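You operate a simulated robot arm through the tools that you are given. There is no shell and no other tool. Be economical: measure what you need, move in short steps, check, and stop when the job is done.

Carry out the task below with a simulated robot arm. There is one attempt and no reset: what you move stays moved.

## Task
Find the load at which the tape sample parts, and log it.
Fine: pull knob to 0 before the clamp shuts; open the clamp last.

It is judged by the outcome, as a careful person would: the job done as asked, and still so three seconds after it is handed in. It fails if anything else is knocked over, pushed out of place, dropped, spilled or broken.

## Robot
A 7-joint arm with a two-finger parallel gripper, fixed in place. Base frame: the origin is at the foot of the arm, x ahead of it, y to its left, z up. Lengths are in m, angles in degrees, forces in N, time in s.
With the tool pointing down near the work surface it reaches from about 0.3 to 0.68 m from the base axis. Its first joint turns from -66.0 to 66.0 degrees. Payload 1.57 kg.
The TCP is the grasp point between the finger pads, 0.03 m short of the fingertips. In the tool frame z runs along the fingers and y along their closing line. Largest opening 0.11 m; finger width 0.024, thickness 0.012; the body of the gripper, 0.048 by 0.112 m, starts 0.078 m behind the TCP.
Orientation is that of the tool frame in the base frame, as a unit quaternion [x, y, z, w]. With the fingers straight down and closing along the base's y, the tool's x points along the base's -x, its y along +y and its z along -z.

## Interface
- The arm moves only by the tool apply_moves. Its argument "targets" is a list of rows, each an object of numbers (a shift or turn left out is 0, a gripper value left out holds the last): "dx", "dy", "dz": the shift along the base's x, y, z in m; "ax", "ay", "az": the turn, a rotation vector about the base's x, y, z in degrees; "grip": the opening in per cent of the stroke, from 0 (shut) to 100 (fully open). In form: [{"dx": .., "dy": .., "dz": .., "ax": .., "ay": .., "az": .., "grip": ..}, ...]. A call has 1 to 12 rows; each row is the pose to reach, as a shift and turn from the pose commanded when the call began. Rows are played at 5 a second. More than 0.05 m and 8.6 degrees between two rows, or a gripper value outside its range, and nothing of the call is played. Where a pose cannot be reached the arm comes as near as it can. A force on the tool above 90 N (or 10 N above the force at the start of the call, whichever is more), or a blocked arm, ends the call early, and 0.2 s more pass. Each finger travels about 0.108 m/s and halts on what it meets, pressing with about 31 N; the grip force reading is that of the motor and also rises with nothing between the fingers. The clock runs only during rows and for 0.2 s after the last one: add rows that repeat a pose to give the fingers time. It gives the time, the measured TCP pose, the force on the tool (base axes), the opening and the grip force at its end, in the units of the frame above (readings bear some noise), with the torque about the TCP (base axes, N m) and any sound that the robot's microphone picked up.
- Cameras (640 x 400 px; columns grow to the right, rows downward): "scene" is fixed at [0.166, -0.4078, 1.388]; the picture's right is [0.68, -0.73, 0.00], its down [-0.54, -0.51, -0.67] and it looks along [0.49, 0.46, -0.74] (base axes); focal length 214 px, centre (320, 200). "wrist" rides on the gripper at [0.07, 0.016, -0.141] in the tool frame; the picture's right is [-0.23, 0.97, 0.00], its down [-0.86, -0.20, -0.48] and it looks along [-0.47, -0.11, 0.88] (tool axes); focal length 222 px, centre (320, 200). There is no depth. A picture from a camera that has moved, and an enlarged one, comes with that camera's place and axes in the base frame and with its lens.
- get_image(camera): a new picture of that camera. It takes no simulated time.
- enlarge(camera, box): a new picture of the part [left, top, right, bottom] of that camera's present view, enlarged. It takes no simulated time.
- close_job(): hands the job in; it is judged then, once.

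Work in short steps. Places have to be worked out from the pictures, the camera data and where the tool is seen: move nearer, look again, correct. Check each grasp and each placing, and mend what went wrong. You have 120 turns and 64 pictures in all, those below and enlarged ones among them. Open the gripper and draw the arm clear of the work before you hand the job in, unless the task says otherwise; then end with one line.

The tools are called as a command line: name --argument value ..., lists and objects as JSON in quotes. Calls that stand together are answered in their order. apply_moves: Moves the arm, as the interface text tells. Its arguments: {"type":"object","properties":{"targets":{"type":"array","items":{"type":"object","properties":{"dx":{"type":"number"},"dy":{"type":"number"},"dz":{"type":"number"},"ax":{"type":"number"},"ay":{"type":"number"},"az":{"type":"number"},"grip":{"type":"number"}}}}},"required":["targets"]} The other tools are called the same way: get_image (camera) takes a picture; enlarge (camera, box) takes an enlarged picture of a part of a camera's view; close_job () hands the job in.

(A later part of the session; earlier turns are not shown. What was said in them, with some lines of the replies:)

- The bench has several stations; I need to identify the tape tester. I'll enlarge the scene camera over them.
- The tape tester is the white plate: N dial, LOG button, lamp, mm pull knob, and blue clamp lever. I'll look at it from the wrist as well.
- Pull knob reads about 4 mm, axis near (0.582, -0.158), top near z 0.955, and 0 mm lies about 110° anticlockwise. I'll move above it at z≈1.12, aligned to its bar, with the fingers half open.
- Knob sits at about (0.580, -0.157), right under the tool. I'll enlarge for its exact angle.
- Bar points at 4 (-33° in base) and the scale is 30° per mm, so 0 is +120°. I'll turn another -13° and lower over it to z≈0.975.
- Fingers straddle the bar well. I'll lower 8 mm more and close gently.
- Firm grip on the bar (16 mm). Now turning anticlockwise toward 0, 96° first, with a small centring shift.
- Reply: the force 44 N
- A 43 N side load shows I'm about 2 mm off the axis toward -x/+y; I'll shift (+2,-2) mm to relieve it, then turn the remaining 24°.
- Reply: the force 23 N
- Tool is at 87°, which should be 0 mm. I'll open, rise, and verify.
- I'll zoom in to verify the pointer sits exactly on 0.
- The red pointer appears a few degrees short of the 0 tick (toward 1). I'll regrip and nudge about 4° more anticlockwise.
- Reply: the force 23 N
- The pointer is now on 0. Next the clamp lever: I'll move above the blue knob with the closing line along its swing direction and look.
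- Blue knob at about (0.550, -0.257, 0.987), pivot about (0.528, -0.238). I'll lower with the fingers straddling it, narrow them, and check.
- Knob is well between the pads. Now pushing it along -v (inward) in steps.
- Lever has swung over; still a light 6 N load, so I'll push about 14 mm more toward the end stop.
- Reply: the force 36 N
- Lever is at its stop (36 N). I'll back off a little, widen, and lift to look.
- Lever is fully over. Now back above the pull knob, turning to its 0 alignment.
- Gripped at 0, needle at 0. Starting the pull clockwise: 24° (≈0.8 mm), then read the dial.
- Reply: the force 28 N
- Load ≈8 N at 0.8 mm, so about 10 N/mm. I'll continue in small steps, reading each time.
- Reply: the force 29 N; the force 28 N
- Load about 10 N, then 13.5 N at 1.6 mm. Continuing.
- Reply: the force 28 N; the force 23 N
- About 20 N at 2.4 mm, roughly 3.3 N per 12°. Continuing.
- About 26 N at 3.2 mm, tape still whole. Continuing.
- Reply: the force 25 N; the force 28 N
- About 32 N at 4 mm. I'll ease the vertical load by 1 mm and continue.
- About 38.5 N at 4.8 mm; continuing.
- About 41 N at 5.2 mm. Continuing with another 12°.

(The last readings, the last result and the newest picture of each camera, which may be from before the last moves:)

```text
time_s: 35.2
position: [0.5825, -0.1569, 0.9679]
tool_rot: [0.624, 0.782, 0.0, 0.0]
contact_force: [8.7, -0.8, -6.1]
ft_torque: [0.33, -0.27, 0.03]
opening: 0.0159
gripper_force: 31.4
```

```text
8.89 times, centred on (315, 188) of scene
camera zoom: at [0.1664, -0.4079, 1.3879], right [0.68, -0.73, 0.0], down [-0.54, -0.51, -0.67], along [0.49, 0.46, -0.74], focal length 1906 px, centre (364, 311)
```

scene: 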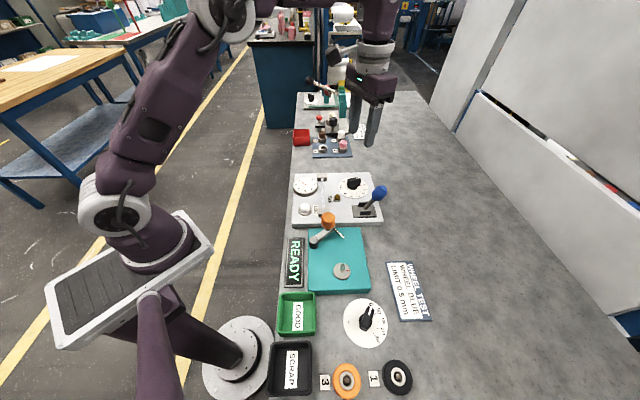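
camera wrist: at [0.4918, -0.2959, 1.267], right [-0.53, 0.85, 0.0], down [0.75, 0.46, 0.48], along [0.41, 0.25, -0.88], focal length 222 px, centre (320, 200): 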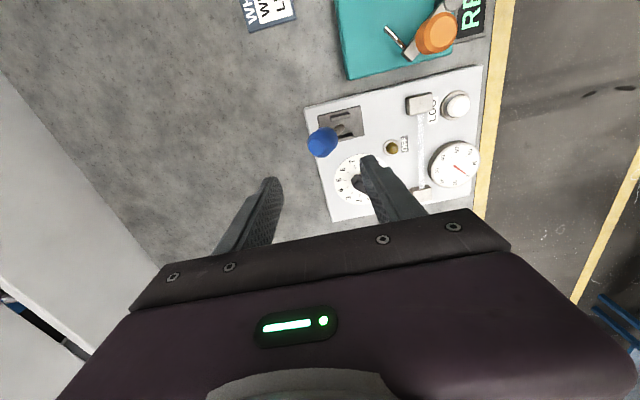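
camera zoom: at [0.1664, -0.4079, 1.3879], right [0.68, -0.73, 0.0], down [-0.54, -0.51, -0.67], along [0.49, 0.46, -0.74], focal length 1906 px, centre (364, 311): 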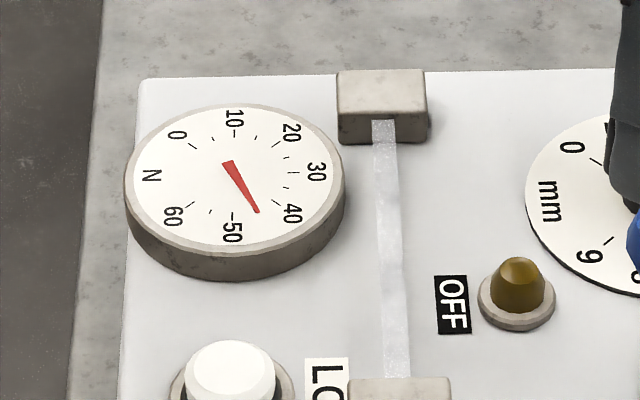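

About 44.5 N at 5.6 mm. Next step.

apply_moves --targets '[{"az": -3}, {"az": -6}, {"az": -9}]'

enlarge --camera "scene" --box '[285, 165, 345, 210]'

```text
time_s: 36.0
position: [0.5828, -0.1577, 0.9675]
tool_rot: [0.682, 0.731, 0.0, -0.001]
contact_force: [3.6, -7.3, -18.8]
ft_torque: [0.2, -0.44, -0.02]
opening: 0.0159
gripper_force: 31.5
```

```text
8.89 times, centred on (315, 188) of scene
camera zoom: at [0.1665, -0.4081, 1.3879], right [0.68, -0.73, 0.0], down [-0.54, -0.51, -0.67], along [0.49, 0.46, -0.74], focal length 1906 px, centre (364, 311)
```

zoom: 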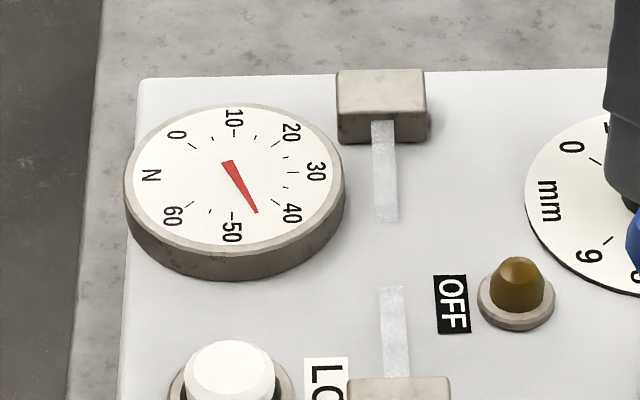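

The tape has parted and the needle holds its peak at ≈44.5 N. I'll release the knob, rise, and move over toward the LOG button with fingers shut.

apply_moves --targets '[{"grip": 20}, {"grip": 45}, {"grip": 45}, {"dz": 0.04, "grip": 45}, {"dz": 0.085, "grip": 45}, {"dz": 0.14, "grip": 45}, {"dx": -0.04, "dy": 0.01, "dz": 0.14, "grip": 20}, {"dx": -0.08, "dy": 0.02, "dz": 0.14, "grip": 0}, {"dx": -0.12, "dy": 0.03, "dz": 0.14, "grip": 0}, {"dx": -0.163, "dy": 0.042, "dz": 0.14, "grip": 0}, {"dx": -0.163, "dy": 0.042, "dz": 0.14, "grip": 0}]'

get_image --camera "wrist"

enlarge --camera "scene" --box '[270, 120, 410, 240]'

```text
refused: row 6 steps farther than a row can; nothing moved
```

```text
21 pictures are left
camera wrist: at [0.5942, -0.0861, 1.109], right [0.99, -0.16, 0.0], down [-0.14, -0.87, 0.48], along [-0.08, -0.47, -0.88], focal length 222 px, centre (320, 200)
```

wrist: 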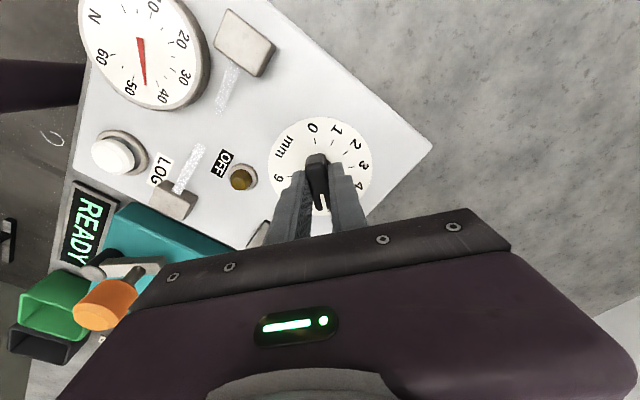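

```text
3.33 times, centred on (340, 180) of scene
camera zoom: at [0.1665, -0.4081, 1.3879], right [0.68, -0.73, 0.0], down [-0.54, -0.51, -0.67], along [0.49, 0.46, -0.74], focal length 715 px, centre (253, 267)
```

zoom: 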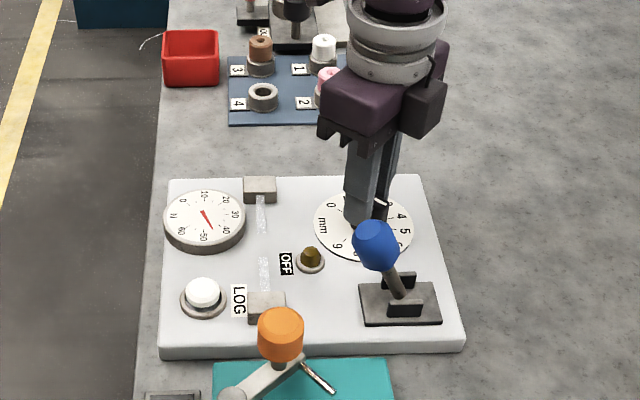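

That was refused for step size; redo with smaller steps.

apply_moves --targets '[{"grip": 20}, {"grip": 45}, {"grip": 45}, {"dz": 0.045, "grip": 45}, {"dz": 0.09, "grip": 45}, {"dz": 0.135, "grip": 45}, {"dx": -0.04, "dy": 0.01, "dz": 0.135, "grip": 20}, {"dx": -0.08, "dy": 0.02, "dz": 0.135, "grip": 0}, {"dx": -0.12, "dy": 0.03, "dz": 0.135, "grip": 0}, {"dx": -0.163, "dy": 0.042, "dz": 0.135, "grip": 0}, {"dx": -0.163, "dy": 0.042, "dz": 0.135, "grip": 0}]'

get_image --camera "wrist"

enlarge --camera "scene" --box '[270, 120, 410, 240]'

```text
time_s: 38.4
position: [0.419, -0.1142, 1.1047]
tool_rot: [0.682, 0.731, 0.0, 0.0]
contact_force: [1.0, 0.9, -0.3]
ft_torque: [0.02, 0.03, -0.01]
opening: 0.0
gripper_force: 21.7
```

```text
19 pictures are left
camera wrist: at [0.4311, -0.0428, 1.2467], right [0.99, -0.16, 0.0], down [-0.14, -0.87, 0.48], along [-0.08, -0.47, -0.88], focal length 222 px, centre (320, 200)
```

wrist: 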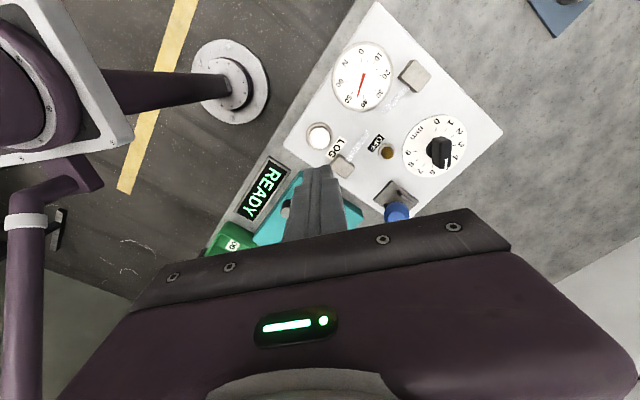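

```text
3.33 times, centred on (340, 180) of scene
camera zoom: at [0.166, -0.4078, 1.388], right [0.68, -0.73, 0.0], down [-0.54, -0.51, -0.67], along [0.49, 0.46, -0.74], focal length 715 px, centre (253, 267)
```

zoom: 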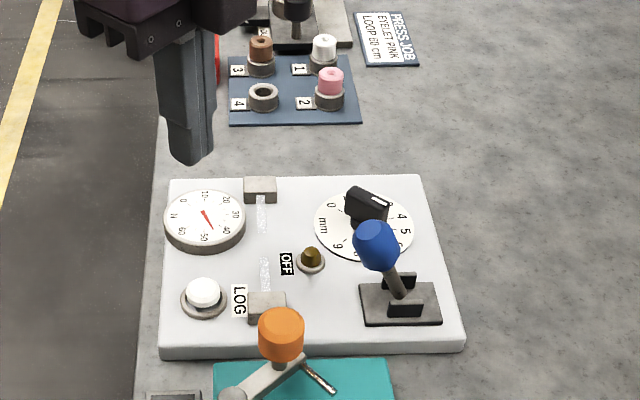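

LOG button at about (0.4185, -0.110). I'll lower shut fingertips to z≈0.96 and check alignment.

apply_moves --targets '[{"dy": 0.003, "dz": -0.04, "grip": 0}, {"dy": 0.003, "dz": -0.08, "grip": 0}, {"dy": 0.003, "dz": -0.11, "grip": 0}, {"dy": 0.003, "dz": -0.11, "grip": 0}]'

enlarge --camera "scene" --box '[270, 150, 370, 240]'

enlarge --camera "wrist" --box '[220, 60, 420, 240]'

```text
time_s: 39.4
position: [0.4209, -0.1119, 0.9927]
tool_rot: [0.682, 0.731, 0.0, 0.0]
contact_force: [0.0, 0.9, -0.4]
ft_torque: [0.0, -0.04, -0.03]
opening: 0.0
gripper_force: 21.0
```

```text
4.44 times, centred on (320, 195) of scene
camera zoom: at [0.166, -0.4078, 1.388], right [0.68, -0.73, 0.0], down [-0.54, -0.51, -0.67], along [0.49, 0.46, -0.74], focal length 953 px, centre (320, 222)
```

zoom: 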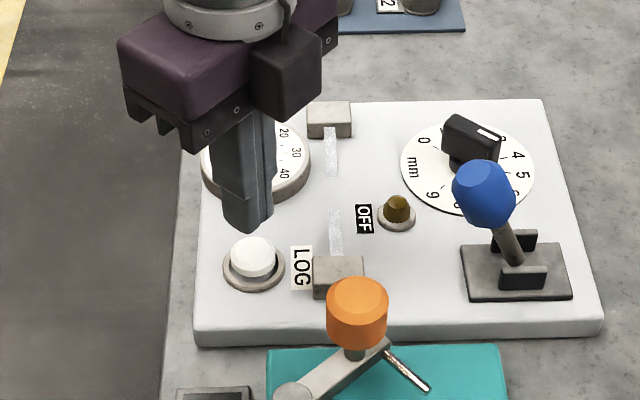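

```text
2.22 times, centred on (320, 150) of wrist
camera zoom: at [0.4324, -0.04, 1.1337], right [0.99, -0.16, 0.0], down [-0.14, -0.87, 0.48], along [-0.08, -0.47, -0.88], focal length 494 px, centre (320, 311)
```

zoom: 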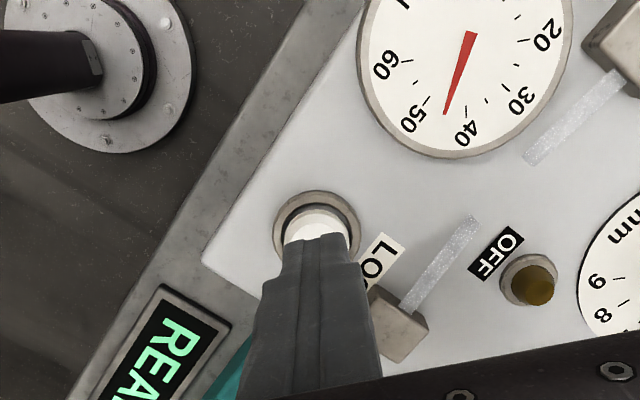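

Tip is about 2–3 mm off the button centre; correcting and pressing down in small steps.

apply_moves --targets '[{"dx": -0.002, "dy": 0.002, "dz": -0.004}, {"dx": -0.002, "dy": 0.002, "dz": -0.008}, {"dx": -0.002, "dy": 0.002, "dz": -0.012}, {"dx": -0.002, "dy": 0.002, "dz": -0.014}]'

```text
time_s: 40.4
position: [0.4171, -0.1088, 0.9792]
tool_rot: [0.682, 0.731, 0.001, 0.0]
contact_force: [0.6, 0.4, -0.3]
ft_torque: [-0.01, -0.01, 0.0]
opening: 0.0001
gripper_force: 21.3
```

No contact yet with the tip at 0.949; continuing down in 2 mm steps.

apply_moves --targets '[{"dx": 0.001, "dy": -0.001, "dz": -0.002}, {"dx": 0.001, "dy": -0.001, "dz": -0.004}, {"dx": 0.001, "dy": -0.001, "dz": -0.006}, {"dx": 0.001, "dy": -0.001, "dz": -0.008}]'

enlarge --camera "scene" --box '[270, 150, 370, 240]'

```text
time_s: 41.4
position: [0.4182, -0.11, 0.9725]
tool_rot: [0.682, 0.732, 0.001, 0.0]
contact_force: [0.0, -0.2, 0.1]
ft_torque: [0.01, 0.0, -0.01]
opening: 0.0001
gripper_force: 21.3
```

```text
4.44 times, centred on (320, 195) of scene
camera zoom: at [0.166, -0.4078, 1.388], right [0.68, -0.73, 0.0], down [-0.54, -0.51, -0.67], along [0.49, 0.46, -0.74], focal length 953 px, centre (320, 222)
```

zoom: 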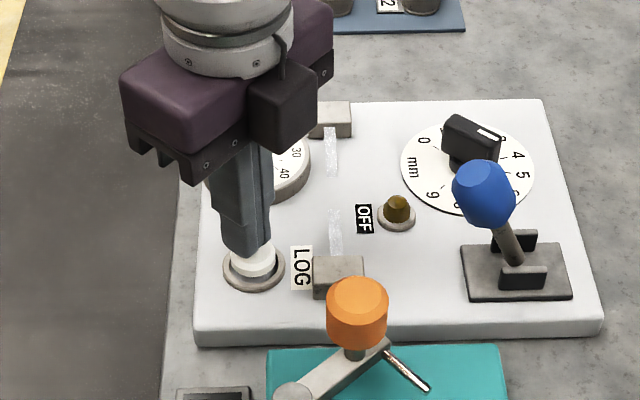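

Tip is just above the button. Pressing further.

apply_moves --targets '[{"dz": -0.002}, {"dz": -0.004}, {"dz": -0.006}, {"dz": -0.007}]'

enlarge --camera "scene" --box '[270, 150, 370, 240]'

```text
time_s: 42.4
position: [0.4166, -0.1108, 0.9655]
tool_rot: [0.682, 0.731, 0.0, -0.001]
contact_force: [-2.1, 2.3, 4.9]
ft_torque: [0.05, 0.02, -0.03]
opening: 0.0001
gripper_force: 21.7
heard: click
```

```text
4.44 times, centred on (320, 195) of scene
camera zoom: at [0.1659, -0.4077, 1.388], right [0.68, -0.73, 0.0], down [-0.54, -0.51, -0.67], along [0.49, 0.46, -0.74], focal length 953 px, centre (320, 222)
```

zoom: 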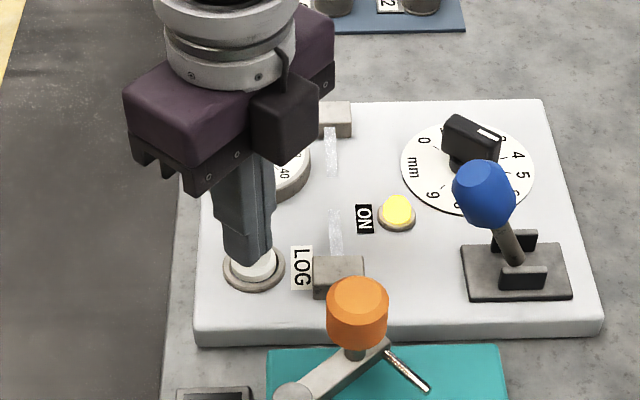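

Click heard and the lamp is ON: logged. Now lift, then move to the inner side of the lever knob (now about (0.509,-0.217,0.99)) to open the clamp.

apply_moves --targets '[{"dz": 0.04, "grip": 0}, {"dz": 0.08, "grip": 0}, {"dz": 0.115, "grip": 0}, {"dx": 0.012, "dy": -0.015, "dz": 0.115, "az": 8}, {"dx": 0.024, "dy": -0.03, "dz": 0.115, "az": 16}, {"dx": 0.036, "dy": -0.045, "dz": 0.115, "az": 24}, {"dx": 0.048, "dy": -0.06, "dz": 0.115, "az": 32}, {"dx": 0.057, "dy": -0.073, "dz": 0.115, "az": 40}, {"dx": 0.057, "dy": -0.073, "dz": 0.115, "az": 40}]'

apply_moves --targets '[{"dz": -0.03}, {"dz": -0.06}, {"dz": -0.082}, {"dz": -0.082}]'

enlarge --camera "scene" --box '[280, 140, 410, 240]'

enlarge --camera "wrist" --box '[220, 60, 420, 240]'

```text
time_s: 44.4
position: [0.4738, -0.1828, 1.0776]
tool_rot: [0.389, 0.921, -0.001, 0.0]
contact_force: [-0.2, -1.1, -0.2]
ft_torque: [-0.02, 0.02, -0.01]
opening: 0.0
gripper_force: 21.2
```

```text
time_s: 45.4
position: [0.4751, -0.1829, 0.9956]
tool_rot: [0.391, 0.92, 0.0, 0.0]
contact_force: [-0.9, -0.6, 1.2]
ft_torque: [-0.01, -0.01, 0.02]
opening: 0.0001
gripper_force: 21.3
```

```text
4.00 times, centred on (345, 190) of scene
camera zoom: at [0.166, -0.4078, 1.388], right [0.68, -0.73, 0.0], down [-0.54, -0.51, -0.67], along [0.49, 0.46, -0.74], focal length 858 px, centre (220, 240)
```

zoom: 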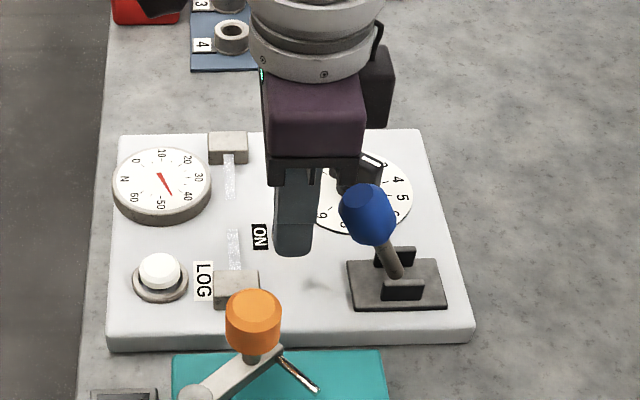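

```text
2.22 times, centred on (320, 150) of wrist
camera zoom: at [0.4385, -0.1212, 1.1367], right [0.86, 0.51, 0.0], down [0.45, -0.75, 0.48], along [0.25, -0.41, -0.88], focal length 494 px, centre (320, 311)
```

zoom: 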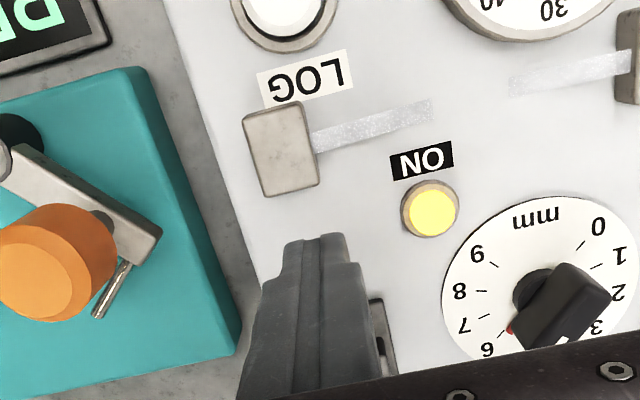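

Finger is aligned with the knob along the swing. Pushing outward (+v) about 80 mm.

apply_moves --targets '[{"dx": 0.008, "dy": -0.008}, {"dx": 0.014, "dy": -0.014}, {"dx": 0.02, "dy": -0.02}, {"dx": 0.026, "dy": -0.026}, {"dx": 0.032, "dy": -0.032}, {"dx": 0.038, "dy": -0.038}, {"dx": 0.044, "dy": -0.044}, {"dx": 0.05, "dy": -0.05}, {"dx": 0.055, "dy": -0.055}, {"dx": 0.055, "dy": -0.055}]'

enlarge --camera "scene" --box '[280, 140, 410, 240]'

```text
time_s: 47.6
position: [0.5261, -0.235, 0.9966]
tool_rot: [0.391, 0.92, 0.003, -0.008]
contact_force: [-39.8, 34.1, 21.1]
ft_torque: [1.2, 0.72, -0.3]
opening: 0.0
gripper_force: 21.0
```

```text
4.00 times, centred on (345, 190) of scene
camera zoom: at [0.1646, -0.4067, 1.3885], right [0.68, -0.73, 0.0], down [-0.54, -0.51, -0.67], along [0.49, 0.46, -0.74], focal length 858 px, centre (220, 240)
```

zoom: 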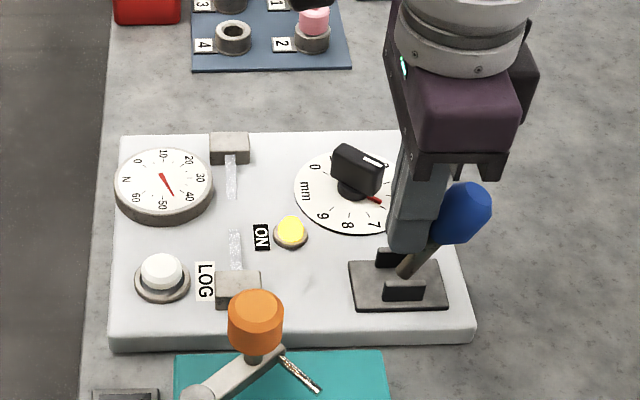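

Lever is at the outward stop (52 N). Back off, lift and draw clear.

apply_moves --targets '[{"dx": -0.01, "dy": 0.01}, {"dx": -0.018, "dy": 0.018}, {"dx": -0.018, "dy": 0.018, "dz": 0.04}, {"dx": -0.018, "dy": 0.018, "dz": 0.085}, {"dx": -0.018, "dy": 0.018, "dz": 0.13}, {"dx": -0.04, "dy": 0.04, "dz": 0.165, "grip": 30}, {"dx": -0.065, "dy": 0.065, "dz": 0.195, "grip": 60}, {"dx": -0.09, "dy": 0.09, "dz": 0.225, "grip": 80}, {"dx": -0.09, "dy": 0.09, "dz": 0.225, "grip": 80}]'

enlarge --camera "scene" --box '[280, 140, 410, 240]'

get_image --camera "scene"

```text
time_s: 49.6
position: [0.4402, -0.1482, 1.2243]
tool_rot: [0.391, 0.921, 0.0, 0.0]
contact_force: [-0.3, -0.3, 0.1]
ft_torque: [-0.01, -0.01, 0.0]
opening: 0.0882
gripper_force: 0.1
```

```text
4.00 times, centred on (345, 190) of scene
camera zoom: at [0.166, -0.4078, 1.388], right [0.68, -0.73, 0.0], down [-0.54, -0.51, -0.67], along [0.49, 0.46, -0.74], focal length 858 px, centre (220, 240)
```

zoom: 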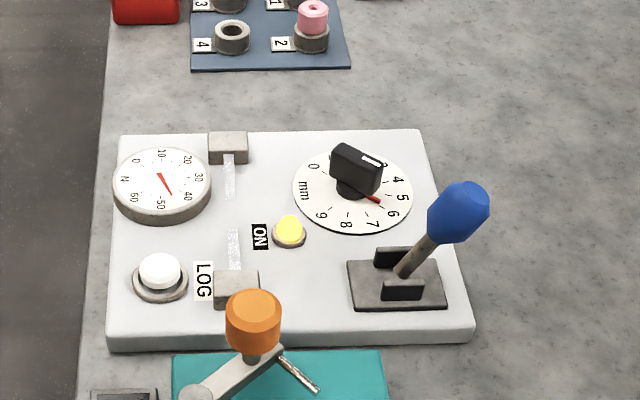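

```text
9 pictures are left
```

scene: 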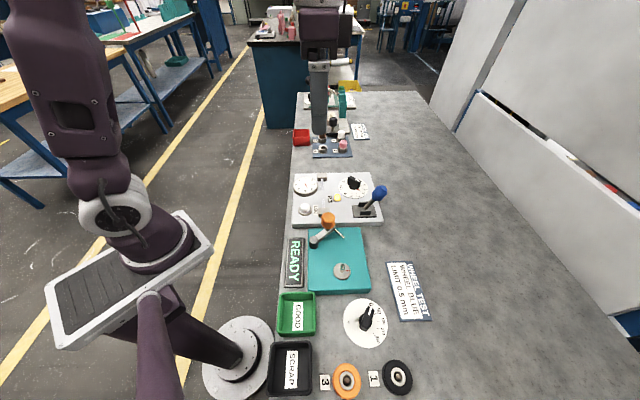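

The tape has parted, the lamp is ON after logging, the clamp lever is open, and the arm is clear with nothing else disturbed. Handing in.

close_job

```text
The job is handed in.
```

The tape sample parted at about 44.5 N (read off the dial, which held its peak) and I logged it with the LOG button: it clicked and the lamp changed to ON. The pull knob was at 0 before the clamp shut, and I opened the clamp last.
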